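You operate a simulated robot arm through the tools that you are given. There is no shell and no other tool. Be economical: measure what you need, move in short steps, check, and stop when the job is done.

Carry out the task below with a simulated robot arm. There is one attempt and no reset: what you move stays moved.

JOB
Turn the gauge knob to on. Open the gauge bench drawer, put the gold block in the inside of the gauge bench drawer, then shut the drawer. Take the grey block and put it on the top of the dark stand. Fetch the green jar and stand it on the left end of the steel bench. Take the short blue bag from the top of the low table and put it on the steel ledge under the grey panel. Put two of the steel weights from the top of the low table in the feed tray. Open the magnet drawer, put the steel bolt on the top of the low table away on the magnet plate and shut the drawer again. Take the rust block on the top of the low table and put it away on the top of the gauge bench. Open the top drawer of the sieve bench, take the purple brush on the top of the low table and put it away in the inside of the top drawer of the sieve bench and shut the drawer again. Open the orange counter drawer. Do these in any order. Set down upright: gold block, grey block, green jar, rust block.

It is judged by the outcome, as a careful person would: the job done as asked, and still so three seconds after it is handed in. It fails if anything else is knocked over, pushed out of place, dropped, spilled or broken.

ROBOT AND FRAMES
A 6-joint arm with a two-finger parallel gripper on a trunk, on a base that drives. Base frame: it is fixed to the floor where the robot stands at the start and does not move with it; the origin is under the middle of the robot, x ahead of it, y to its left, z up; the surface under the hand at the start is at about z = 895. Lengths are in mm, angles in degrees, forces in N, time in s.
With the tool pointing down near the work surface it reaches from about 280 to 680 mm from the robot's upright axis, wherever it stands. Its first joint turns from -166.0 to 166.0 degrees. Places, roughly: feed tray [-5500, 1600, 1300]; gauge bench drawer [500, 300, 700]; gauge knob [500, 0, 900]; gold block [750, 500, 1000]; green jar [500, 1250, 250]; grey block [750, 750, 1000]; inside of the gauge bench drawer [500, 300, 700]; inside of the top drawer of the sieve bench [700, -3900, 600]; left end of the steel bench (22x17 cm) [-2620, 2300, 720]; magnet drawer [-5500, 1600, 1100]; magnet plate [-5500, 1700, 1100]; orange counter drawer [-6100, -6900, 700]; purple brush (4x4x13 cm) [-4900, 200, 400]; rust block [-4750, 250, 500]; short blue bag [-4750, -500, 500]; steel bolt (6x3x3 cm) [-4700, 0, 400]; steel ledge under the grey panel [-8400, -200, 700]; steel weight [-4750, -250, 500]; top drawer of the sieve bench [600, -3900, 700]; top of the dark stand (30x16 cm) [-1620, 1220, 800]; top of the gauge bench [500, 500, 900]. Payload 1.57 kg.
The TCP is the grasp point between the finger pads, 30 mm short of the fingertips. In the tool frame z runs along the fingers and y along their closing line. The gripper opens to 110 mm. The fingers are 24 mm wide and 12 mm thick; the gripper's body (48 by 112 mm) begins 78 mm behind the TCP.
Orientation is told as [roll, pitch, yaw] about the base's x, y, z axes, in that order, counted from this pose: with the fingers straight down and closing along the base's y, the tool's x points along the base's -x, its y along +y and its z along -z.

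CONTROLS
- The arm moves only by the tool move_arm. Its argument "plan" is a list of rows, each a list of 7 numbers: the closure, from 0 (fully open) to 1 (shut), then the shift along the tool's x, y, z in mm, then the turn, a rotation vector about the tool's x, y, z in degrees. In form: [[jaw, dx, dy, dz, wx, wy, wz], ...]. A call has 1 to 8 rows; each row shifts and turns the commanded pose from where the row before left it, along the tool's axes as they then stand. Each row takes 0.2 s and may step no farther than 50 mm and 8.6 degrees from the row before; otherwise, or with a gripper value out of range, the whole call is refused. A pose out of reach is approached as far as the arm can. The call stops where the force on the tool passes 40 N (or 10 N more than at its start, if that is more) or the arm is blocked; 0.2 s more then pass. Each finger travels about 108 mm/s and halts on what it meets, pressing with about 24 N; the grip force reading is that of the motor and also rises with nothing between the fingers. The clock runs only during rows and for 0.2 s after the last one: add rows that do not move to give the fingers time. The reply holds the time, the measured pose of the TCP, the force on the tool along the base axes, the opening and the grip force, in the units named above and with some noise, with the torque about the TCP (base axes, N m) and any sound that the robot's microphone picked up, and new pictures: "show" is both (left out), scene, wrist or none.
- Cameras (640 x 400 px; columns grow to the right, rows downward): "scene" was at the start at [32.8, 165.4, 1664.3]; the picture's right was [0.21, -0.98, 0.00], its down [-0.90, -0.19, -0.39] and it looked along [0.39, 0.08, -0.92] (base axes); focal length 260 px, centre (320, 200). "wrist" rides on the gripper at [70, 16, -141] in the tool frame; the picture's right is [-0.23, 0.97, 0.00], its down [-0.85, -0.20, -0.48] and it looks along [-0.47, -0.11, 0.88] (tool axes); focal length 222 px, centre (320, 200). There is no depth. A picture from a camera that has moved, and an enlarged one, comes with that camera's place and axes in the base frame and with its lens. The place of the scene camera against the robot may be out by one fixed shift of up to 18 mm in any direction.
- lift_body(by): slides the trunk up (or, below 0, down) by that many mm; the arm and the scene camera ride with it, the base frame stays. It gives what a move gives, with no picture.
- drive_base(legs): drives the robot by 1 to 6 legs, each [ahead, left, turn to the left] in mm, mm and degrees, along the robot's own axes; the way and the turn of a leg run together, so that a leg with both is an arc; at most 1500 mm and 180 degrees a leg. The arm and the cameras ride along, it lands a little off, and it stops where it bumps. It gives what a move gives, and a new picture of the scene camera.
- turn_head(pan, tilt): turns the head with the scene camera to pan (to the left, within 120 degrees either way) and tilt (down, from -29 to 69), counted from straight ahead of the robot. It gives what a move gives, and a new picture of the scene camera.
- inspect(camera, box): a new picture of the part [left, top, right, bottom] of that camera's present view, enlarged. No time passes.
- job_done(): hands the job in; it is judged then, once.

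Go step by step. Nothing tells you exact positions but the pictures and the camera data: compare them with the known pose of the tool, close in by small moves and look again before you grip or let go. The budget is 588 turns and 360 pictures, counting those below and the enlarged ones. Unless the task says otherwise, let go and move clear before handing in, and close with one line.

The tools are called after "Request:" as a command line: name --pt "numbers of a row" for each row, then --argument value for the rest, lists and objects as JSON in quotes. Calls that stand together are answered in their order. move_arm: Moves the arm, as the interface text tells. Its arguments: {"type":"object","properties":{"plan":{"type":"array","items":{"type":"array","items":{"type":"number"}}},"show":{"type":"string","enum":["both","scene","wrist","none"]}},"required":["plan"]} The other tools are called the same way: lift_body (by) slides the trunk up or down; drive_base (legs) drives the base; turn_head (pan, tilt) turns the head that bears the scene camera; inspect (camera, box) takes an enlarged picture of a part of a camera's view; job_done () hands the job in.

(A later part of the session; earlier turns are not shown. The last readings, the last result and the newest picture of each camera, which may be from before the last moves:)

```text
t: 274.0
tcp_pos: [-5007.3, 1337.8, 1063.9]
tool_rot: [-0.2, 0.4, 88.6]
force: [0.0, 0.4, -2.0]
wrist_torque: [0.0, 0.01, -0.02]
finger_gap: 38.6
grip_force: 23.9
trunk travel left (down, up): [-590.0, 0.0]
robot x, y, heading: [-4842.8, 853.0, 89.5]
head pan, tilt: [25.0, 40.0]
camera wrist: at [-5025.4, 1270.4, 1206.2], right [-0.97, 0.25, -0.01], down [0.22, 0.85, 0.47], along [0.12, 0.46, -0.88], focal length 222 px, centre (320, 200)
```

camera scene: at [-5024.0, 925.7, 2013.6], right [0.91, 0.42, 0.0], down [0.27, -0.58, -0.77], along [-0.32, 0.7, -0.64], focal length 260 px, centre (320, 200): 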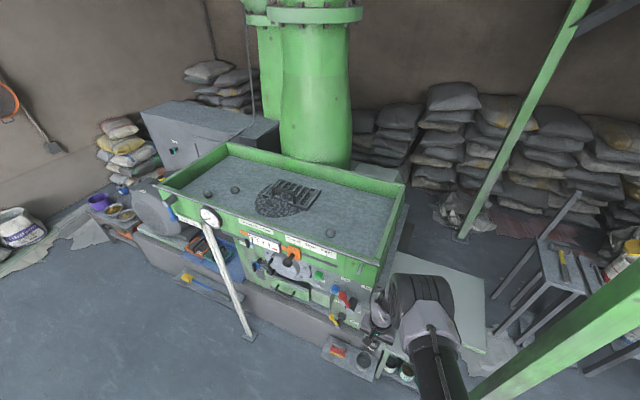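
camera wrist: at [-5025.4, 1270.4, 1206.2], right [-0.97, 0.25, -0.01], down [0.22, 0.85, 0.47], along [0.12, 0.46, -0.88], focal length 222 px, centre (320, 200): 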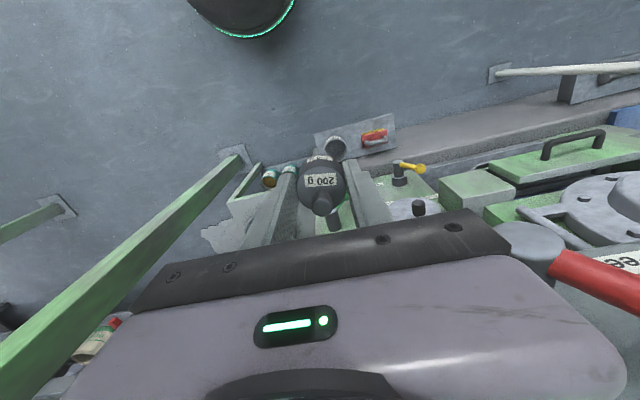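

Request:
move_arm --pt "1 20 0 -45 0 0 0" --pt "1 20 0 -45 0 0 0" --pt "1 10 0 -48 0 0 0" --pt "1 0 0 -50 0 0 0" --pt "1 0 0 -50 0 0 0" --pt "1 0 0 -50 0 0 0" --pt "1 0 0 -50 0 0 0" --pt "1 0 0 -50 0 0 0" --show "scene"

```text
t: 275.8
tcp_pos: [-5008.3, 1290.5, 1454.3]
tool_rot: [-0.1, 0.4, 88.5]
force: [-0.8, -0.2, -2.1]
wrist_torque: [0.03, 0.0, 0.02]
finger_gap: 38.7
grip_force: 23.7
trunk travel left (down, up): [-590.0, 0.0]
robot x, y, heading: [-4845.0, 857.3, 89.5]
head pan, tilt: [25.0, 40.0]
camera scene: at [-5024.5, 924.2, 2013.6], right [0.91, 0.42, 0.0], down [0.27, -0.58, -0.77], along [-0.32, 0.7, -0.64], focal length 260 px, centre (320, 200)
```

scene: 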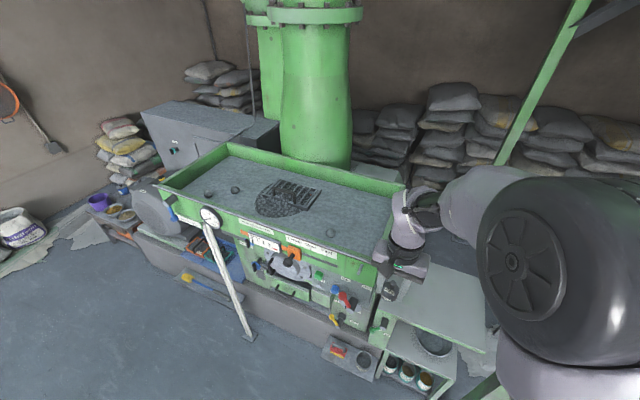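

Request:
drive_base --legs '[[0, 150, 0.3], [220, 0, 0]]'

Request:
move_arm --pt "1 -45 0 0 0 0 0" --pt "1 -45 0 0 0 0 0" --pt "1 -35 15 0 0 0 0" --show "both"

```text
t: 278.5
tcp_pos: [-5161.0, 1512.0, 1452.4]
tool_rot: [-0.2, 0.4, 88.8]
force: [0.2, 0.2, -2.4]
wrist_torque: [-0.01, 0.01, 0.0]
finger_gap: 38.5
grip_force: 23.5
trunk travel left (down, up): [-590.0, 0.0]
robot x, y, heading: [-4996.0, 1076.7, 90.0]
head pan, tilt: [25.0, 40.0]
camera scene: at [-5175.6, 1145.0, 2013.5], right [0.91, 0.42, 0.0], down [0.27, -0.58, -0.77], along [-0.32, 0.69, -0.64], focal length 260 px, centre (320, 200)
```

scene: 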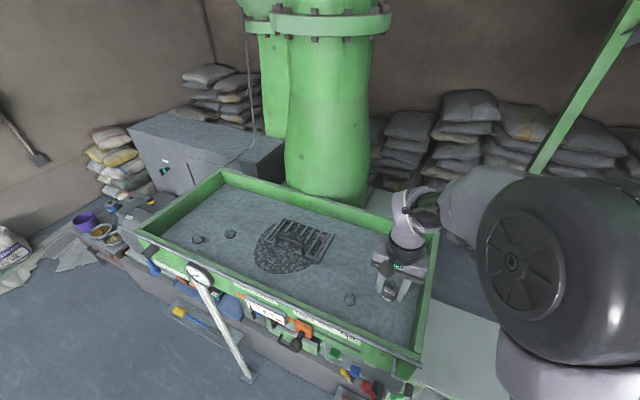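

```text
t: 279.3
tcp_pos: [-5175.1, 1639.5, 1449.6]
tool_rot: [-0.3, 0.5, 88.8]
force: [0.3, 0.9, -2.3]
wrist_torque: [-0.02, -0.03, 0.02]
finger_gap: 38.7
grip_force: 24.1
trunk travel left (down, up): [-590.0, 0.0]
robot x, y, heading: [-4995.1, 1077.6, 90.1]
head pan, tilt: [25.0, 40.0]
camera scene: at [-5177.0, 1147.2, 2013.2], right [0.91, 0.42, 0.0], down [0.27, -0.58, -0.77], along [-0.32, 0.69, -0.64], focal length 260 px, centre (320, 200)
camera wrist: at [-5191.8, 1571.8, 1592.8], right [-0.97, 0.25, -0.01], down [0.22, 0.85, 0.47], along [0.12, 0.46, -0.88], focal length 222 px, centre (320, 200)
```

scene: 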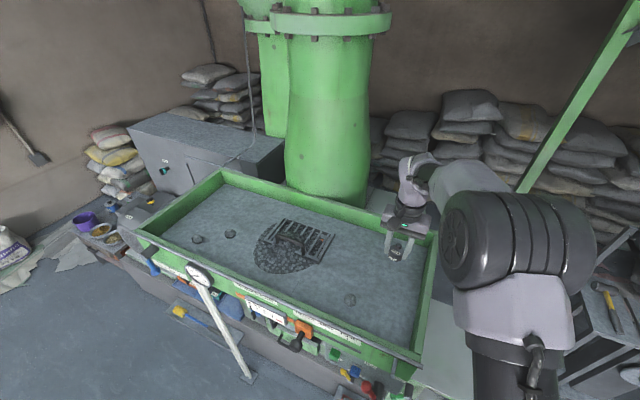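
wrist: 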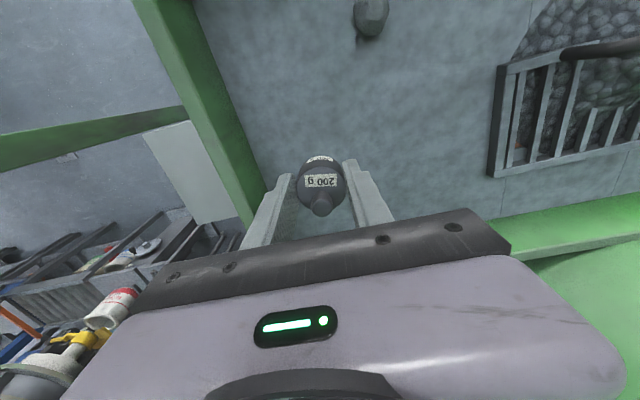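

Request:
move_arm --pt "1 0 0 40 0 0 0" --pt "1 0 0 30 0 0 0" --pt "1 0 0 6 0 0 0" --pt "1 0 0 6 0 0 0" --pt "1 0 0 6 0 0 0" --pt "1 0 0 6 0 0 0" --show "wrist"

```text
t: 280.7
tcp_pos: [-5173.6, 1636.8, 1357.9]
tool_rot: [-0.2, 0.4, 88.8]
force: [-0.4, -0.2, -3.0]
wrist_torque: [-0.02, 0.03, 0.01]
finger_gap: 38.7
grip_force: 24.1
trunk travel left (down, up): [-590.0, 0.0]
robot x, y, heading: [-4994.1, 1072.8, 90.0]
head pan, tilt: [25.0, 40.0]
camera wrist: at [-5190.5, 1569.4, 1500.2], right [-0.97, 0.25, 0.0], down [0.22, 0.85, 0.47], along [0.12, 0.46, -0.88], focal length 222 px, centre (320, 200)
```

wrist: 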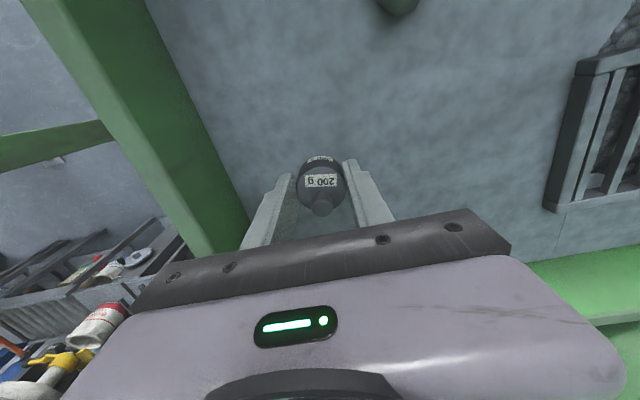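

Request:
move_arm --pt "1 0 0 6 0 0 0" --pt "1 0 0 6 0 0 0" --pt "1 0 0 5 0 0 0" --pt "1 0 0 5 0 0 0" --show "none"

```text
t: 281.7
tcp_pos: [-5172.5, 1637.0, 1335.8]
tool_rot: [-0.2, 0.4, 88.9]
force: [0.3, 0.4, -2.5]
wrist_torque: [0.01, -0.01, -0.05]
finger_gap: 38.6
grip_force: 23.9
trunk travel left (down, up): [-590.0, 0.0]
robot x, y, heading: [-4996.8, 1075.6, 89.7]
head pan, tilt: [25.0, 40.0]
```

Request:
move_arm --pt "1 0 0 4 0 0 0" --pt "1 0 0 4 0 0 0" --pt "1 0 0 4 0 0 0" --pt "1 0 0 4 0 0 0" --show "wrist"

```text
t: 282.7
tcp_pos: [-5173.0, 1635.6, 1322.1]
tool_rot: [-0.1, 0.3, 88.8]
force: [-1.1, 1.6, 25.2]
wrist_torque: [0.22, 0.02, 0.23]
finger_gap: 38.6
grip_force: 24.2
trunk travel left (down, up): [-590.0, 0.0]
robot x, y, heading: [-4996.4, 1077.1, 90.1]
head pan, tilt: [25.0, 40.0]
camera wrist: at [-5189.6, 1567.6, 1464.4], right [-0.97, 0.25, 0.0], down [0.22, 0.85, 0.48], along [0.12, 0.46, -0.88], focal length 222 px, centre (320, 200)
```

wrist: 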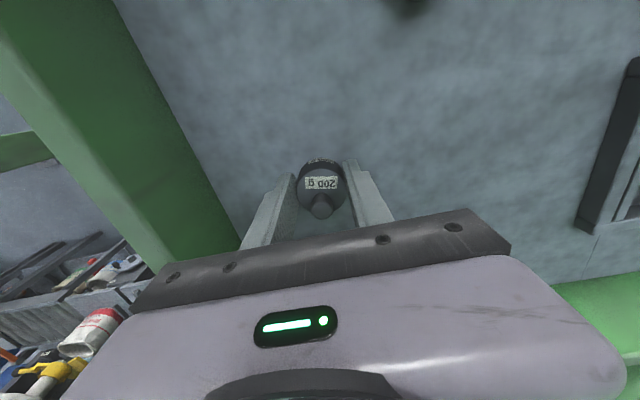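

Request:
move_arm --pt "0.55 0 0 0 0 0 0" --pt "0.5 0 0 0 0 0 0" --pt "0.5 0 0 -40 0 0 0" --pt "0.5 0 0 -50 0 0 0" --pt "0.5 0 0 -50 0 0 0" --show "both"

```text
t: 283.9
tcp_pos: [-5173.2, 1636.7, 1461.2]
tool_rot: [0.0, 0.4, 88.9]
force: [-0.1, 0.3, 0.3]
wrist_torque: [0.01, -0.02, 0.01]
finger_gap: 54.9
grip_force: 0.1
trunk travel left (down, up): [-590.0, 0.0]
robot x, y, heading: [-4994.3, 1077.9, 89.9]
head pan, tilt: [25.0, 40.0]
camera scene: at [-5175.0, 1144.4, 2013.5], right [0.91, 0.42, 0.0], down [0.27, -0.58, -0.77], along [-0.32, 0.69, -0.64], focal length 260 px, centre (320, 200)
camera wrist: at [-5190.2, 1569.2, 1603.7], right [-0.97, 0.25, 0.0], down [0.22, 0.85, 0.47], along [0.12, 0.46, -0.88], focal length 222 px, centre (320, 200)
```

scene: 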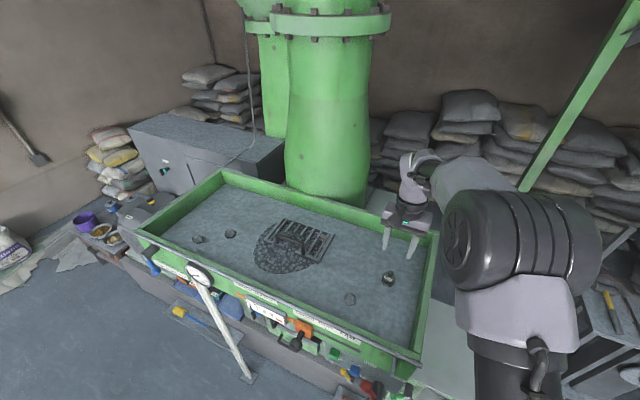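
wrist: 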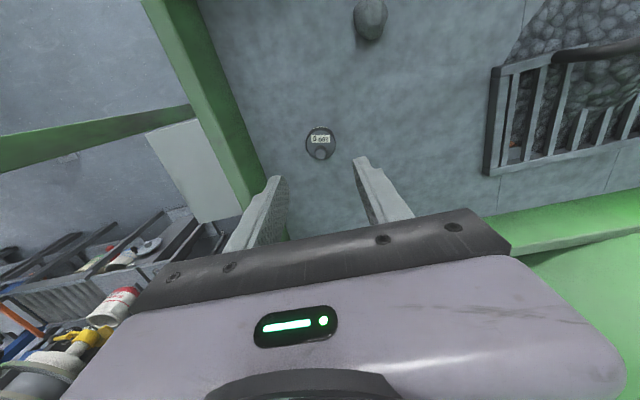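

Request:
move_arm --pt "0.5 45 0 0 0 0 0" --pt "0.5 45 0 0 0 0 0" --pt "0.5 35 0 0 0 0 0" --show "none"

Request:
drive_base --legs '[[-220, 0, 0], [0, -1150, 0], [0, 0, 90], [0, 950, 0], [300, 0, 0]]'

Request:
lift_body --by -400

```text
t: 284.7
tcp_pos: [-5175.1, 1510.7, 1461.4]
tool_rot: [-0.1, 0.4, 88.8]
force: [-0.7, -0.4, 0.0]
wrist_torque: [0.0, 0.0, 0.0]
finger_gap: 55.1
grip_force: 0.0
trunk travel left (down, up): [-590.0, 0.0]
robot x, y, heading: [-4993.6, 1078.5, 89.8]
head pan, tilt: [25.0, 40.0]
```

```text
t: 301.9
tcp_pos: [-4598.3, -274.5, 1460.0]
tool_rot: [-0.1, 0.4, 178.3]
force: [-0.1, 0.3, 0.3]
wrist_torque: [0.02, 0.04, -0.01]
finger_gap: 55.3
grip_force: 0.0
trunk travel left (down, up): [-590.0, 0.0]
robot x, y, heading: [-4158.4, -97.3, 179.3]
head pan, tilt: [25.0, 40.0]
camera scene: at [-4222.3, -259.0, 2013.5], right [-0.42, 0.91, 0.0], down [0.58, 0.27, -0.77], along [-0.7, -0.32, -0.64], focal length 260 px, centre (320, 200)
```

scene: 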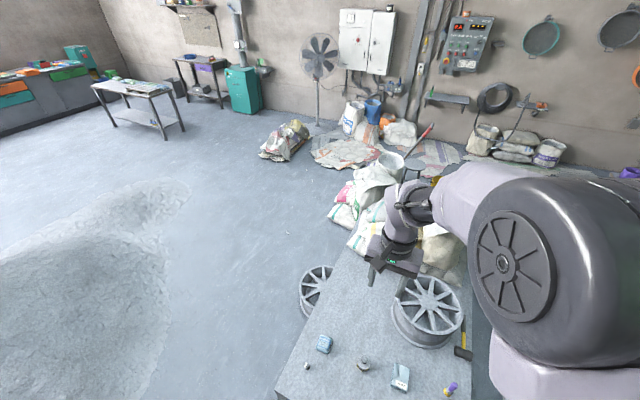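

```text
t: 305.7
tcp_pos: [-4599.0, -274.9, 1062.1]
tool_rot: [0.0, 0.4, 178.5]
force: [0.0, 0.1, -0.3]
wrist_torque: [0.02, 0.01, -0.01]
finger_gap: 55.0
grip_force: 0.1
trunk travel left (down, up): [-190.0, 400.0]
robot x, y, heading: [-4160.6, -95.5, 179.4]
head pan, tilt: [25.0, 40.0]
```

Request:
lift_body --by -155

Request:
move_arm --pt "0.45 5 -22.4 43 0 0 0" --pt "0.45 5 -22.4 43 0 0 0" --pt "0.45 5 -22.4 43 0 0 0" --pt "0.45 5 -22.4 43 0 0 0" --pt "0.45 5 -22.4 43 0 0 0" --pt "0.45 5 -22.4 43 0 0 0" --pt "0.45 5 -22.4 43 0 0 0" --pt "0.45 5 -22.4 43 0 0 0" --show "wrist"

```text
t: 307.5
tcp_pos: [-4598.9, -273.5, 906.2]
tool_rot: [-0.2, 0.4, 178.4]
force: [0.2, 0.7, -0.5]
wrist_torque: [0.03, -0.01, 0.04]
finger_gap: 55.0
grip_force: 0.0
trunk travel left (down, up): [-35.0, 555.0]
robot x, y, heading: [-4158.6, -94.1, 179.4]
head pan, tilt: [25.0, 40.0]
```

```text
t: 309.3
tcp_pos: [-4550.8, -96.0, 562.8]
tool_rot: [0.0, 0.4, 178.4]
force: [0.3, -0.7, 0.1]
wrist_torque: [0.0, 0.01, 0.04]
finger_gap: 60.4
grip_force: 0.1
trunk travel left (down, up): [-35.0, 555.0]
robot x, y, heading: [-4159.9, -96.0, 179.5]
head pan, tilt: [25.0, 40.0]
camera wrist: at [-4483.5, -112.6, 705.8], right [-0.25, -0.97, 0.0], down [-0.85, 0.22, 0.47], along [-0.46, 0.12, -0.88], focal length 222 px, centre (320, 200)
```

wrist: 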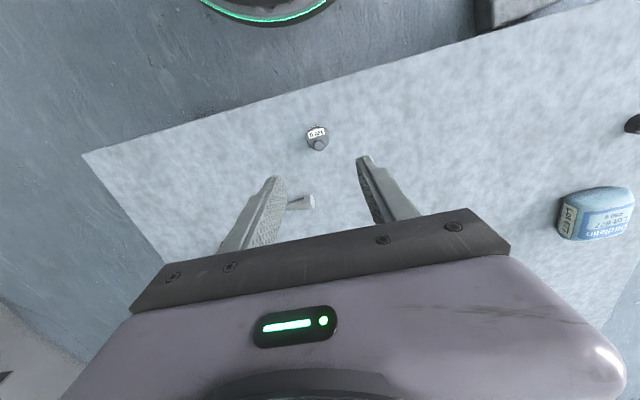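

Request:
move_arm --pt "0.5 -4.6 -5.5 40 0 0 0" --pt "0.5 0 0 45 0 0 0" --pt "0.5 0 0 45 0 0 0" --pt "0.5 0 0 25 0 0 0" --show "wrist"

```text
t: 310.3
tcp_pos: [-4556.1, -89.2, 407.7]
tool_rot: [-0.1, 0.4, 178.5]
force: [-0.2, -0.1, 0.3]
wrist_torque: [0.01, 0.03, -0.02]
finger_gap: 55.1
grip_force: 0.0
trunk travel left (down, up): [-35.0, 555.0]
robot x, y, heading: [-4160.2, -98.5, 179.6]
head pan, tilt: [25.0, 40.0]
camera wrist: at [-4486.6, -107.1, 549.8], right [-0.25, -0.97, 0.0], down [-0.85, 0.22, 0.47], along [-0.46, 0.12, -0.88], focal length 222 px, centre (320, 200)
```

wrist: 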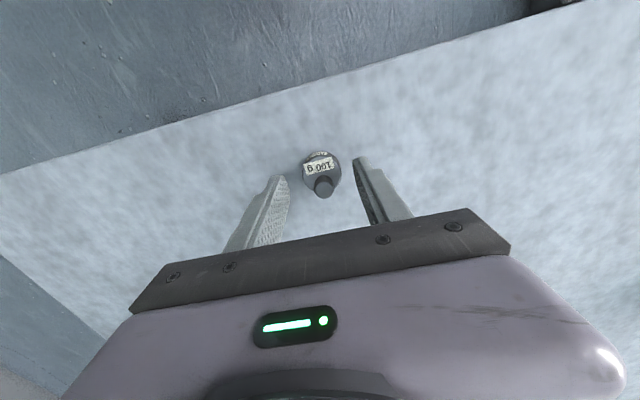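

Request:
move_arm --pt "0.5 0 0 12 0 0 0" --pt "0.8 0 0 0 0 0 0" --pt "1 0 0 0 0 0 0" --pt "1 0 0 0 0 0 0" --pt "1 0 0 -40 0 0 0" --pt "1 0 0 -45 0 0 0" --show "wrist"

```text
t: 311.7
tcp_pos: [-4555.6, -89.2, 481.6]
tool_rot: [-0.1, 0.4, 178.4]
force: [-0.1, -0.4, -1.0]
wrist_torque: [-0.02, -0.01, 0.01]
finger_gap: 32.8
grip_force: 23.6
trunk travel left (down, up): [-35.0, 555.0]
robot x, y, heading: [-4158.4, -95.7, 179.7]
head pan, tilt: [25.0, 40.0]
camera wrist: at [-4486.2, -106.9, 624.1], right [-0.25, -0.97, 0.0], down [-0.85, 0.22, 0.47], along [-0.46, 0.12, -0.88], focal length 222 px, centre (320, 200)
```

wrist: 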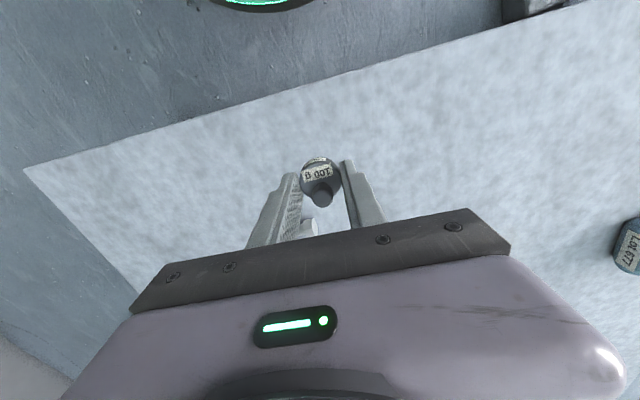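

Request:
lift_body --by 400

Request:
lift_body --by 155

Request:
move_arm --pt "1 -5 0 -49 0 0 0" --pt "1 -5 0 -49 0 0 0" --pt "1 -5 0 -49 0 0 0" --pt "1 -5 0 -49 0 0 0" --pt "1 -5 0 -49 0 0 0" --pt "1 -5 0 -49 0 0 0" --pt "1 -5 0 -49 0 0 0" --pt "1 -5 0 -49 0 0 0" --show "none"

Request:
drive_base --legs '[[-300, 0, 0.4], [0, -955, 0], [0, 0, -90], [0, 1150, 0], [220, 0, 0]]'

```text
t: 315.5
tcp_pos: [-4555.0, -87.7, 881.7]
tool_rot: [-0.2, 0.4, 178.4]
force: [0.3, -0.6, -1.7]
wrist_torque: [0.04, 0.0, -0.04]
finger_gap: 32.6
grip_force: 24.0
trunk travel left (down, up): [-435.0, 155.0]
robot x, y, heading: [-4163.1, -91.8, 179.7]
head pan, tilt: [25.0, 40.0]
```

```text
t: 317.3
tcp_pos: [-4555.8, -89.4, 1036.1]
tool_rot: [-0.2, 0.4, 178.4]
force: [0.9, 0.1, -0.3]
wrist_torque: [0.0, 0.03, -0.02]
finger_gap: 32.9
grip_force: 23.8
trunk travel left (down, up): [-590.0, 0.0]
robot x, y, heading: [-4159.8, -95.4, 179.3]
head pan, tilt: [25.0, 40.0]
```

```text
t: 319.1
tcp_pos: [-4595.1, -87.4, 1428.6]
tool_rot: [-0.2, 0.3, 178.5]
force: [1.2, 0.6, -0.4]
wrist_torque: [0.01, 0.03, 0.0]
finger_gap: 32.8
grip_force: 24.2
trunk travel left (down, up): [-590.0, 0.0]
robot x, y, heading: [-4161.2, -97.1, 179.6]
head pan, tilt: [25.0, 40.0]
```

```text
t: 336.2
tcp_pos: [-5006.9, 1503.7, 1428.4]
tool_rot: [-0.1, 0.4, 89.3]
force: [0.3, 0.0, -0.6]
wrist_torque: [0.0, 0.01, 0.02]
finger_gap: 32.8
grip_force: 23.5
trunk travel left (down, up): [-590.0, 0.0]
robot x, y, heading: [-5009.3, 1065.8, 90.5]
head pan, tilt: [25.0, 40.0]
camera scene: at [-5190.8, 1135.0, 2013.5], right [0.9, 0.43, 0.0], down [0.28, -0.58, -0.77], along [-0.33, 0.69, -0.64], focal length 260 px, centre (320, 200)
```

scene: 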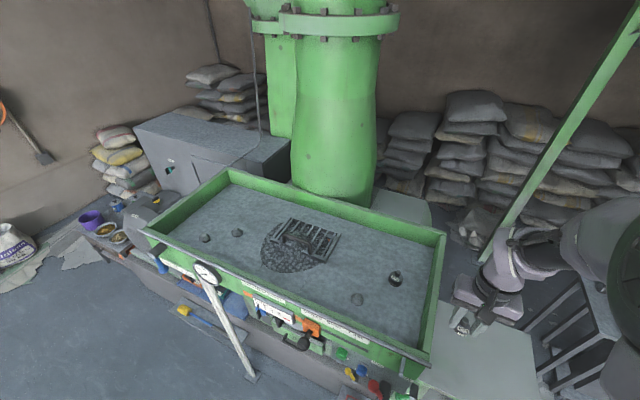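

Request:
drive_base --legs '[[0, 290, -0.5]]'

Request:
move_arm --pt "1 -45 0 0 0 0 0" --pt "1 -45 0 0 0 0 0" --pt "1 -45 0 0 0 0 0" --pt "1 -45 0 10 0 0 0" --pt "1 0 0 40 0 0 0" --show "wrist"

```text
t: 338.2
tcp_pos: [-5291.6, 1502.1, 1427.4]
tool_rot: [-0.1, 0.4, 88.8]
force: [0.4, -0.5, -1.7]
wrist_torque: [0.03, -0.02, 0.01]
finger_gap: 32.8
grip_force: 23.6
trunk travel left (down, up): [-590.0, 0.0]
robot x, y, heading: [-5301.7, 1061.7, 89.6]
head pan, tilt: [25.0, 40.0]
camera scene: at [-5477.7, 1135.9, 2013.5], right [0.91, 0.42, 0.0], down [0.27, -0.58, -0.77], along [-0.32, 0.69, -0.64], focal length 260 px, centre (320, 200)
```

scene: 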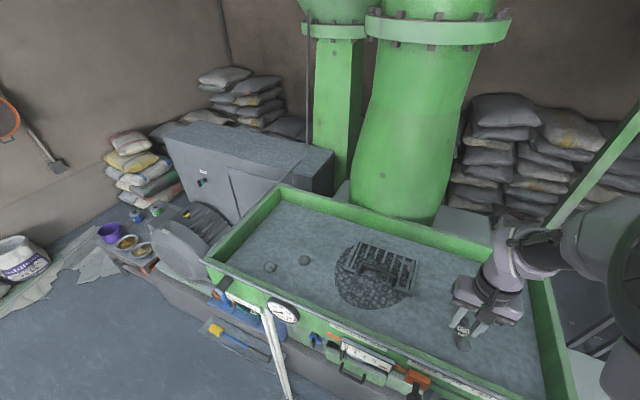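

```text
t: 339.4
tcp_pos: [-5288.0, 1681.2, 1376.9]
tool_rot: [-0.1, 0.3, 88.7]
force: [1.3, -0.9, -1.8]
wrist_torque: [0.0, -0.01, 0.01]
finger_gap: 32.5
grip_force: 23.6
trunk travel left (down, up): [-590.0, 0.0]
robot x, y, heading: [-5297.5, 1066.7, 89.7]
head pan, tilt: [25.0, 40.0]
camera wrist: at [-5305.3, 1612.7, 1519.9], right [-0.97, 0.25, 0.0], down [0.22, 0.85, 0.47], along [0.12, 0.46, -0.88], focal length 222 px, centre (320, 200)
```

wrist: 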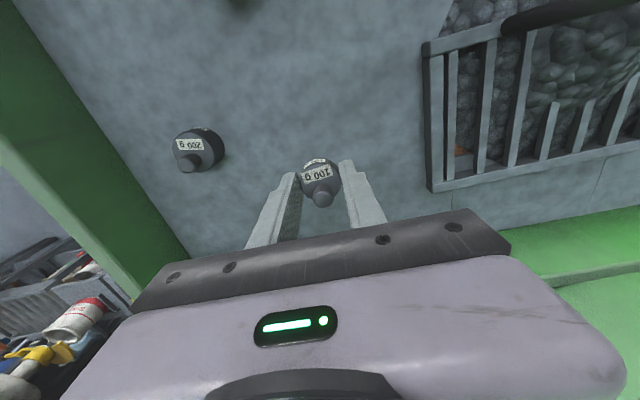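

Request:
move_arm --pt "1 0 0 30 0 0 0" --pt "1 0 0 15 0 0 0" --pt "1 0 0 4 0 0 0" --pt "1 0 0 4 0 0 0" --pt "1 0 0 3 0 0 0" --show "none"

```text
t: 340.6
tcp_pos: [-5286.9, 1681.5, 1321.1]
tool_rot: [-0.1, 0.3, 88.9]
force: [0.0, -0.6, -1.4]
wrist_torque: [-0.02, 0.02, 0.02]
finger_gap: 32.6
grip_force: 23.9
trunk travel left (down, up): [-590.0, 0.0]
robot x, y, heading: [-5297.3, 1064.7, 89.8]
head pan, tilt: [25.0, 40.0]
```

Request:
move_arm --pt "1 0 0 2 0 0 0" --pt "1 0 0 2 0 0 0" --show "none"

```text
t: 341.2
tcp_pos: [-5288.0, 1681.2, 1319.8]
tool_rot: [-0.2, 0.1, 88.8]
force: [0.6, 2.6, 25.6]
wrist_torque: [0.15, 0.06, -0.09]
finger_gap: 33.1
grip_force: 24.1
trunk travel left (down, up): [-590.0, 0.0]
robot x, y, heading: [-5298.6, 1066.2, 89.7]
head pan, tilt: [25.0, 40.0]
```

Request:
move_arm --pt "0.6 0 0 0 0 0 0" --pt "0.5 0 0 0 0 0 0" --pt "0.5 0 0 -40 0 0 0" --pt "0.5 0 0 -50 0 0 0" --pt "0.5 20 0 -45 0 0 0" --pt "0.5 45 0 0 0 0 0" --pt "0.5 45 0 0 0 0 0" --pt "0.5 45 0 0 0 0 0" --show "both"

```text
t: 343.0
tcp_pos: [-5289.9, 1524.1, 1453.8]
tool_rot: [-0.3, 0.3, 88.8]
force: [0.3, 0.1, 0.7]
wrist_torque: [0.01, -0.03, 0.0]
finger_gap: 55.0
grip_force: 0.0
trunk travel left (down, up): [-590.0, 0.0]
robot x, y, heading: [-5297.0, 1064.8, 89.9]
head pan, tilt: [25.0, 40.0]
camera scene: at [-5478.2, 1132.7, 2013.6], right [0.91, 0.42, 0.0], down [0.27, -0.58, -0.77], along [-0.32, 0.7, -0.64], focal length 260 px, centre (320, 200)
camera wrist: at [-5307.6, 1456.1, 1595.7], right [-0.97, 0.25, 0.0], down [0.22, 0.85, 0.47], along [0.12, 0.46, -0.88], focal length 222 px, centre (320, 200)
```

scene: 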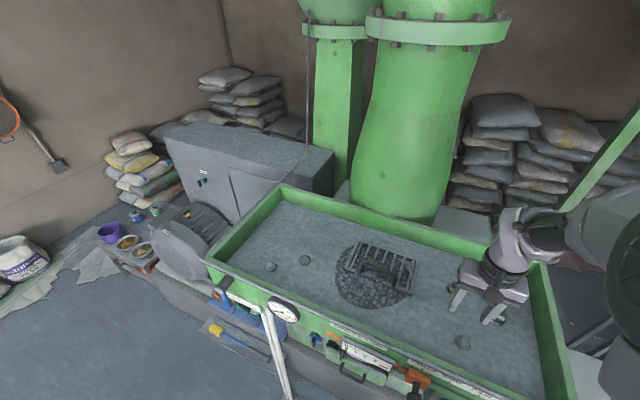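
wrist: 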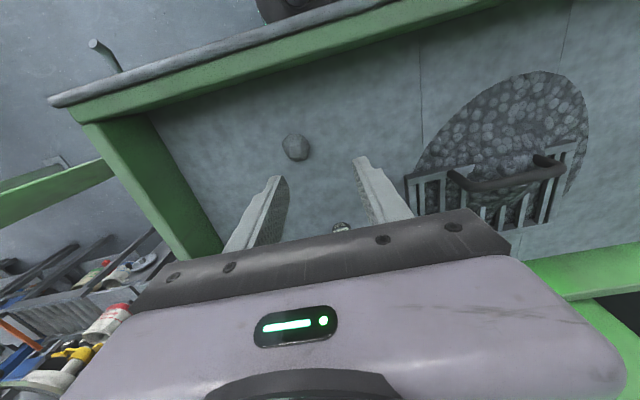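

Request:
drive_base --legs '[[-300, 0, 0], [0, 150, 0]]'

Request:
lift_body --by -400

Request:
turn_head --pan 0 --tilt 30

```text
t: 346.1
tcp_pos: [-5441.8, 1227.5, 1452.2]
tool_rot: [-0.1, 0.4, 88.9]
force: [0.1, 0.4, -0.6]
wrist_torque: [0.01, 0.02, 0.0]
finger_gap: 54.8
grip_force: 0.1
trunk travel left (down, up): [-590.0, 0.0]
robot x, y, heading: [-5451.2, 764.8, 89.9]
head pan, tilt: [25.0, 40.0]
camera scene: at [-5627.9, 837.1, 2013.6], right [0.91, 0.42, 0.0], down [0.27, -0.58, -0.77], along [-0.32, 0.69, -0.64], focal length 260 px, centre (320, 200)
```

scene: 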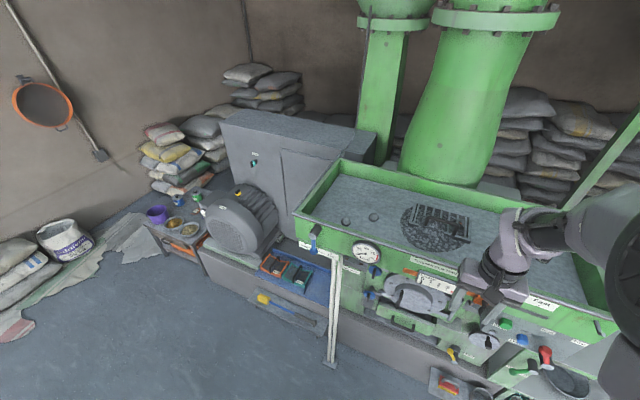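

```text
t: 349.9
tcp_pos: [-5441.2, 1228.8, 1051.5]
tool_rot: [-0.2, 0.4, 88.9]
force: [-1.4, 0.4, 1.2]
wrist_torque: [-0.03, 0.01, 0.02]
finger_gap: 55.1
grip_force: 0.0
trunk travel left (down, up): [-190.0, 400.0]
robot x, y, heading: [-5450.3, 767.4, 90.0]
head pan, tilt: [25.0, 40.0]
```

```text
t: 350.8
tcp_pos: [-5442.4, 1228.1, 1051.5]
tool_rot: [-0.2, 0.4, 88.9]
force: [-1.1, 0.3, -0.1]
wrist_torque: [0.04, 0.0, -0.01]
finger_gap: 55.1
grip_force: 0.0
trunk travel left (down, up): [-190.0, 400.0]
robot x, y, heading: [-5446.8, 769.9, 89.9]
head pan, tilt: [0.0, 30.0]
camera scene: at [-5593.3, 850.1, 1628.8], right [1.0, 0.0, 0.0], down [0.0, -0.5, -0.87], along [0.0, 0.87, -0.5], focal length 260 px, centre (320, 200)
```

scene: 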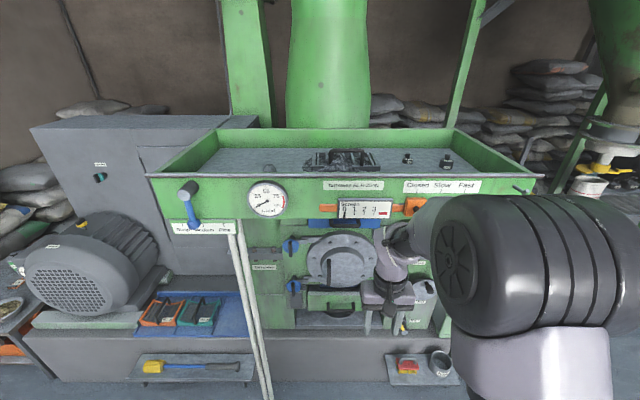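

Request:
inspect --camera "scene" --box '[230, 170, 450, 340]'

Request:
inspect --camera "wrist" --box '[0, 0, 640, 260]'

```text
2.35 times, centred on (340, 255) of scene
camera zoom: at [-5593.3, 850.1, 1628.8], right [1.0, 0.0, 0.0], down [0.0, -0.5, -0.87], along [0.0, 0.87, -0.5], focal length 612 px, centre (273, 71)
```

zoom: 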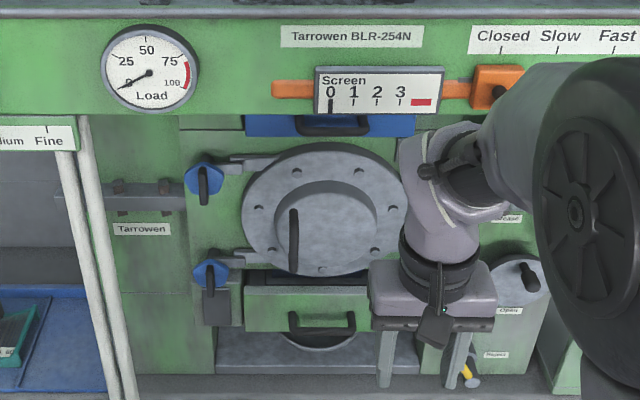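

```text
1.00 times, centred on (320, 130) of wrist (not enlarged: the box is as wide or as high as the picture)
camera zoom: at [-5459.0, 1160.4, 1195.1], right [-0.97, 0.25, 0.0], down [0.22, 0.85, 0.47], along [0.12, 0.46, -0.88], focal length 222 px, centre (320, 270)
```

zoom: 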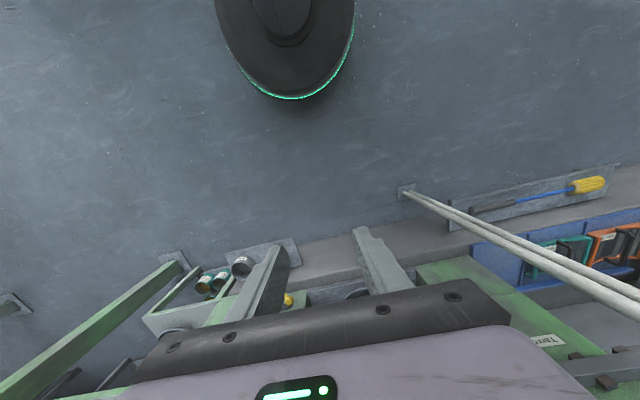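

Request:
lift_body --by 300

Request:
move_arm --pt "0.5 0 0 0 0 0 -8.6" --pt "0.5 0 0 0 0 0 -8.6" --pt "0.5 0 0 0 0 0 -8.6" --pt "0.5 0 0 0 0 0 -8.6" --pt "0.5 0 0 0 0 0 -8.6" --pt "0.5 0 0 0 0 0 -8.6" --pt "0.5 0 0 0 0 0 -8.6" --pt "0.5 0 0 0 0 0 -8.6" --show "none"

Request:
move_arm --pt "0.5 0 0 0 0 0 -8.6" --pt "0.5 0 0 0 0 0 -8.6" --pt "0.5 0 0 0 0 0 -4" --pt "0.5 0 -15 25 8.5 0 0" --pt "0.5 0 -15 25 8.5 0 0" --pt "0.5 0 -15 20 8.5 0 0" --pt "0.5 0 0 20 8.5 0 0" --pt "0.5 0 0 0 8.5 0 0" --show "none"

Request:
move_arm --pt "0.5 0 0 0 8.5 0 0" --pt "0.5 0 0 0 8.5 0 0" --pt "0.5 0 0 0 8.5 0 0" --pt "0.5 0 0 0 8.5 0 0" --pt "0.5 0 0 0 8.5 0 0" --pt "0.5 0 0 0 5 0 0" --show "both"

```text
t: 353.8
tcp_pos: [-5441.3, 1227.8, 1352.1]
tool_rot: [-0.2, 0.4, 88.9]
force: [-0.4, 0.6, 0.0]
wrist_torque: [-0.02, 0.01, 0.0]
finger_gap: 54.9
grip_force: 0.0
trunk travel left (down, up): [-490.0, 100.0]
robot x, y, heading: [-5449.8, 767.4, 90.2]
head pan, tilt: [0.0, 30.0]
```

```text
t: 355.6
tcp_pos: [-5442.1, 1227.8, 1352.7]
tool_rot: [0.4, 0.3, 157.9]
force: [-0.5, -0.5, -0.8]
wrist_torque: [0.05, -0.01, 0.01]
finger_gap: 55.0
grip_force: 0.1
trunk travel left (down, up): [-490.0, 100.0]
robot x, y, heading: [-5448.0, 767.5, 90.2]
head pan, tilt: [0.0, 30.0]
```

```text
t: 357.4
tcp_pos: [-5440.4, 1288.4, 1272.1]
tool_rot: [-42.0, 0.2, 178.8]
force: [-0.1, -0.2, 0.7]
wrist_torque: [0.01, -0.01, 0.01]
finger_gap: 54.7
grip_force: 0.1
trunk travel left (down, up): [-490.0, 100.0]
robot x, y, heading: [-5446.4, 766.9, 90.1]
head pan, tilt: [0.0, 30.0]
```

```text
t: 358.8
tcp_pos: [-5440.3, 1290.9, 1270.7]
tool_rot: [-89.5, 0.1, 178.8]
force: [0.3, -0.4, -0.3]
wrist_torque: [0.01, -0.01, -0.01]
finger_gap: 55.2
grip_force: 0.1
trunk travel left (down, up): [-490.0, 100.0]
robot x, y, heading: [-5450.4, 766.2, 89.9]
head pan, tilt: [0.0, 30.0]
camera scene: at [-5593.2, 850.3, 1928.8], right [1.0, 0.0, 0.0], down [0.0, -0.5, -0.87], along [0.0, 0.87, -0.5], focal length 260 px, centre (320, 200)
camera wrist: at [-5372.7, 1147.5, 1257.1], right [-0.23, 0.0, -0.97], down [-0.87, -0.46, 0.2], along [-0.45, 0.89, 0.1], focal length 222 px, centre (320, 200)
```

scene: 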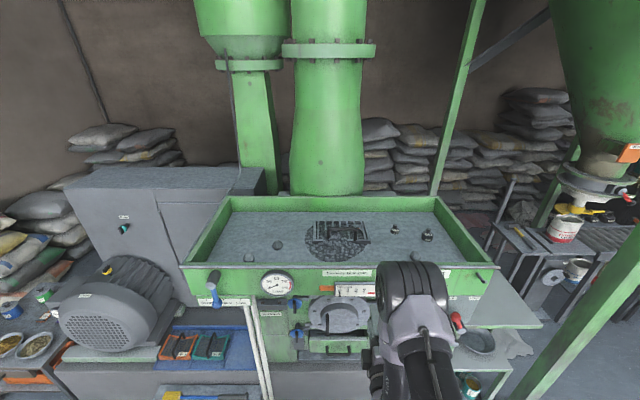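
wrist: 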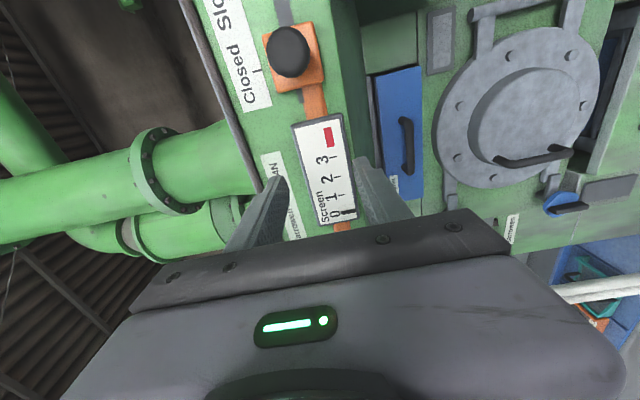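

Request:
inspect --camera "wrist" --box '[340, 50, 460, 210]'

```text
2.50 times, centred on (400, 130) of wrist
camera zoom: at [-5372.7, 1147.5, 1257.1], right [-0.23, 0.0, -0.97], down [-0.87, -0.46, 0.2], along [-0.45, 0.89, 0.1], focal length 555 px, centre (120, 375)
```

zoom: 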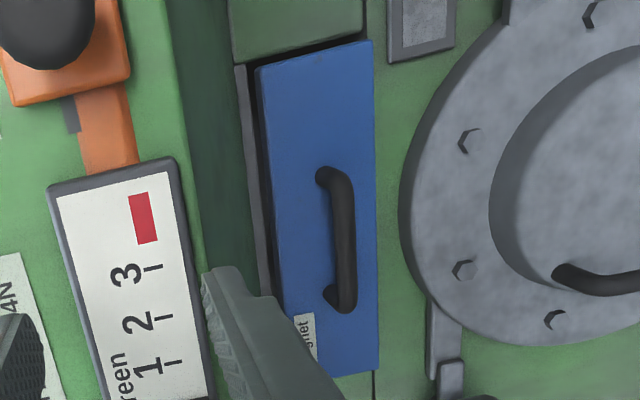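

Request:
move_arm --pt "0.5 -20 40 0 0 0 0" --pt "0.5 -20 40 0 0 0 0" --pt "0.5 -20 40 0 0 0 0" --show "wrist"

```text
t: 359.6
tcp_pos: [-5502.4, 1290.0, 1150.5]
tool_rot: [-89.5, 0.3, 178.8]
force: [1.4, 0.2, 0.4]
wrist_torque: [0.05, -0.02, -0.01]
finger_gap: 55.1
grip_force: 0.1
trunk travel left (down, up): [-490.0, 100.0]
robot x, y, heading: [-5449.1, 765.1, 90.1]
head pan, tilt: [0.0, 30.0]
camera wrist: at [-5433.4, 1147.4, 1136.6], right [-0.22, 0.0, -0.97], down [-0.87, -0.46, 0.2], along [-0.45, 0.89, 0.1], focal length 222 px, centre (320, 200)
```

wrist: 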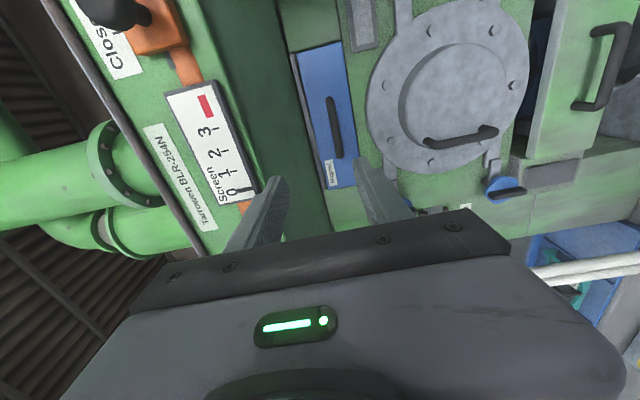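

Request:
move_arm --pt "0.5 3 25 0 0 0 0" --show "none"

Request:
drive_base --legs '[[160, 0, 0]]'

Request:
move_arm --pt "0.5 0 0 0 0 0 0" --show "wrist"

```text
t: 360.0
tcp_pos: [-5497.4, 1289.4, 1126.3]
tool_rot: [-89.6, 0.2, 178.9]
force: [-0.2, -0.3, 0.5]
wrist_torque: [0.01, 0.02, 0.0]
finger_gap: 55.1
grip_force: 0.1
trunk travel left (down, up): [-490.0, 100.0]
robot x, y, heading: [-5446.5, 764.2, 89.8]
head pan, tilt: [0.0, 30.0]
```

```text
t: 361.4
tcp_pos: [-5497.8, 1447.9, 1125.7]
tool_rot: [-89.6, 0.2, 179.0]
force: [-0.2, 0.4, -0.9]
wrist_torque: [0.01, -0.03, -0.02]
finger_gap: 55.4
grip_force: 0.0
trunk travel left (down, up): [-490.0, 100.0]
robot x, y, heading: [-5445.5, 923.7, 90.1]
head pan, tilt: [0.0, 30.0]
camera scene: at [-5593.5, 1009.7, 1928.8], right [1.0, 0.0, 0.0], down [0.0, -0.5, -0.87], along [0.0, 0.87, -0.5], focal length 260 px, centre (320, 200)
```

scene: 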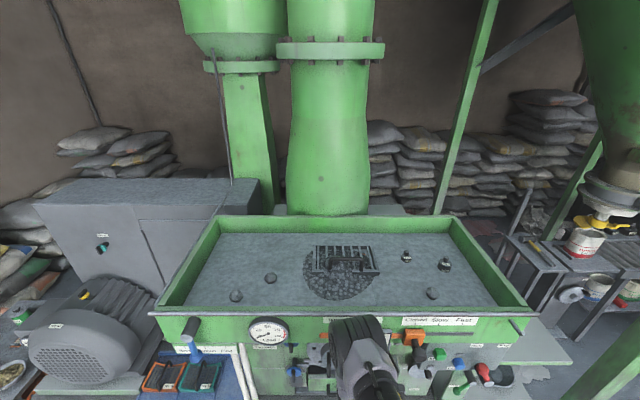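

```text
t: 361.8
tcp_pos: [-5497.8, 1446.3, 1126.0]
tool_rot: [-89.6, 0.2, 178.8]
force: [0.0, -0.1, -1.0]
wrist_torque: [0.0, 0.04, -0.01]
finger_gap: 54.9
grip_force: 0.1
trunk travel left (down, up): [-490.0, 100.0]
robot x, y, heading: [-5448.7, 930.1, 90.3]
head pan, tilt: [0.0, 30.0]
camera wrist: at [-5429.6, 1304.5, 1112.3], right [-0.22, 0.0, -0.97], down [-0.86, -0.46, 0.2], along [-0.45, 0.89, 0.1], focal length 222 px, centre (320, 200)
```

wrist: 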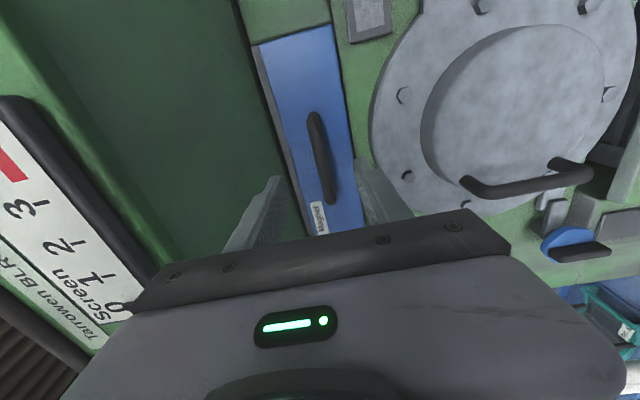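

Request:
move_arm --pt "0.5 0 2 35 0 0 0" --pt "0.5 0 0 32 0 0 0" --pt "0.8 0 0 0 0 0 0" --pt "1 0 0 0 0 0 0" --pt "1 0 0 0 0 0 0" --show "wrist"

```text
t: 363.0
tcp_pos: [-5496.2, 1512.8, 1125.6]
tool_rot: [-89.8, 0.1, 178.9]
force: [0.0, 2.6, 13.2]
wrist_torque: [0.23, 0.21, -0.17]
finger_gap: 14.0
grip_force: 29.9
trunk travel left (down, up): [-490.0, 100.0]
robot x, y, heading: [-5448.0, 924.3, 90.0]
head pan, tilt: [0.0, 30.0]
camera wrist: at [-5429.0, 1371.7, 1110.5], right [-0.22, 0.0, -0.97], down [-0.86, -0.46, 0.2], along [-0.45, 0.89, 0.1], focal length 222 px, centre (320, 200)
```

wrist: 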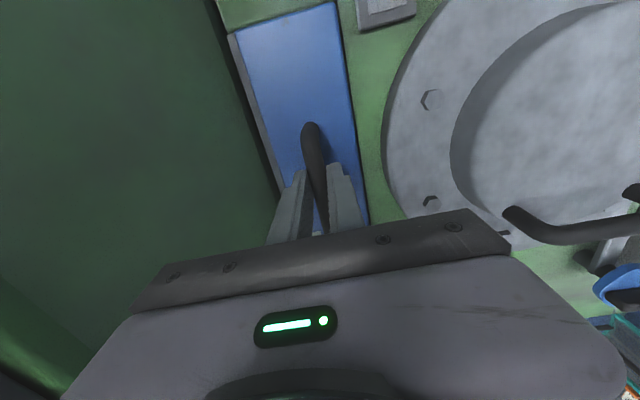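

Request:
drive_base --legs '[[-155, 0, 0]]'

Request:
move_arm --pt "1 0 0 -25 0 0 0" --pt "1 0 0 -25 0 0 0" --pt "1 0 0 -25 0 0 0" --show "both"

```text
t: 364.4
tcp_pos: [-5496.6, 1358.9, 1124.6]
tool_rot: [-89.7, 0.2, 178.9]
force: [-2.3, 2.7, 19.0]
wrist_torque: [0.37, 0.18, 0.38]
finger_gap: 13.8
grip_force: 30.1
trunk travel left (down, up): [-490.0, 100.0]
robot x, y, heading: [-5448.3, 771.8, 90.1]
head pan, tilt: [0.0, 30.0]
camera scene: at [-5593.4, 852.1, 1929.0], right [1.0, 0.0, 0.0], down [0.0, -0.5, -0.87], along [0.0, 0.87, -0.5], focal length 260 px, centre (320, 200)
```

scene: 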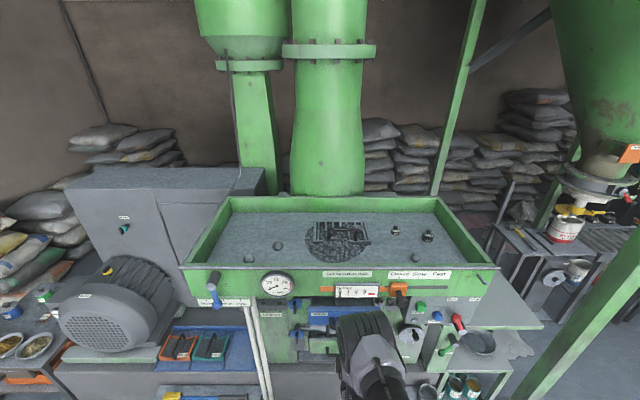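

```text
t: 365.2
tcp_pos: [-5497.2, 1290.9, 1125.5]
tool_rot: [-89.8, 0.0, 178.9]
force: [3.4, -1.9, 3.4]
wrist_torque: [0.06, 0.17, -0.19]
finger_gap: 13.8
grip_force: 30.5
trunk travel left (down, up): [-490.0, 100.0]
robot x, y, heading: [-5452.1, 773.3, 90.0]
head pan, tilt: [0.0, 30.0]
stopped in row 3: the force on the tool passed its limit at 43 N (the readings are from after the stop); the commanded pose is now the measured one
camera scene: at [-5592.4, 853.3, 1928.8], right [1.0, 0.0, 0.0], down [0.0, -0.5, -0.87], along [0.0, 0.87, -0.5], focal length 260 px, centre (320, 200)
camera wrist: at [-5429.5, 1148.3, 1110.4], right [-0.23, 0.0, -0.97], down [-0.87, -0.46, 0.2], along [-0.45, 0.89, 0.1], focal length 222 px, centre (320, 200)
```

scene: 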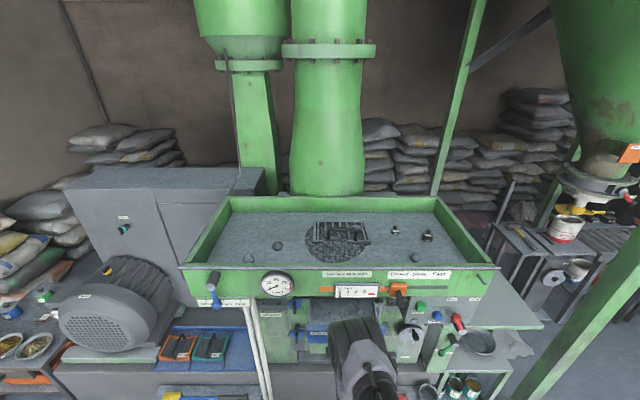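
wrist: 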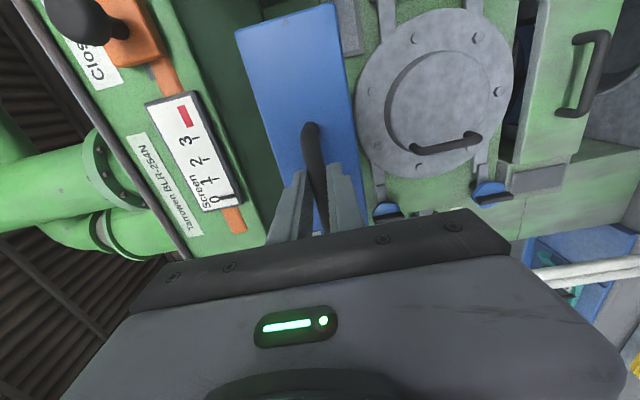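

Request:
move_arm --pt "0.7 0 0 0 0 0 0" --pt "0.5 0 0 0 0 0 0" --pt "0.5 0 0 -15 0 0 0" --pt "0.5 0 0 -15 0 0 0" --show "none"

Request:
drive_base --legs '[[-30, 0, 0]]'

```text
t: 366.2
tcp_pos: [-5498.4, 1262.1, 1124.2]
tool_rot: [-89.8, 0.2, 178.8]
force: [-0.5, -1.0, -0.3]
wrist_torque: [-0.03, -0.01, 0.01]
finger_gap: 54.7
grip_force: 0.0
trunk travel left (down, up): [-490.0, 100.0]
robot x, y, heading: [-5447.4, 770.4, 90.2]
head pan, tilt: [0.0, 30.0]
```

```text
t: 367.0
tcp_pos: [-5497.5, 1230.7, 1125.1]
tool_rot: [-89.8, 0.1, 178.8]
force: [0.3, -0.6, 0.0]
wrist_torque: [-0.05, -0.02, -0.02]
finger_gap: 55.0
grip_force: 0.0
trunk travel left (down, up): [-490.0, 100.0]
robot x, y, heading: [-5448.5, 741.7, 90.1]
head pan, tilt: [0.0, 30.0]
camera scene: at [-5593.1, 823.1, 1928.9], right [1.0, 0.0, 0.0], down [0.0, -0.5, -0.87], along [0.0, 0.87, -0.5], focal length 260 px, centre (320, 200)
```

scene: 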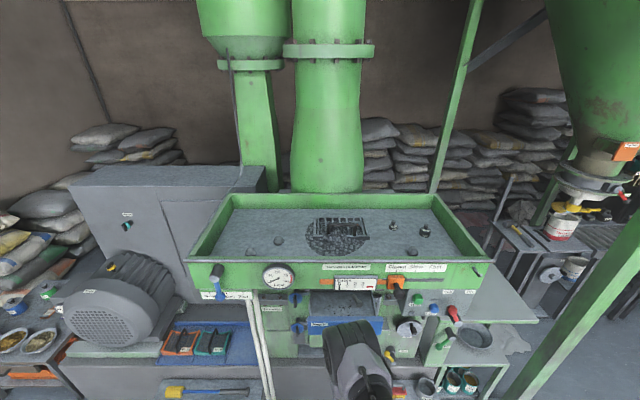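

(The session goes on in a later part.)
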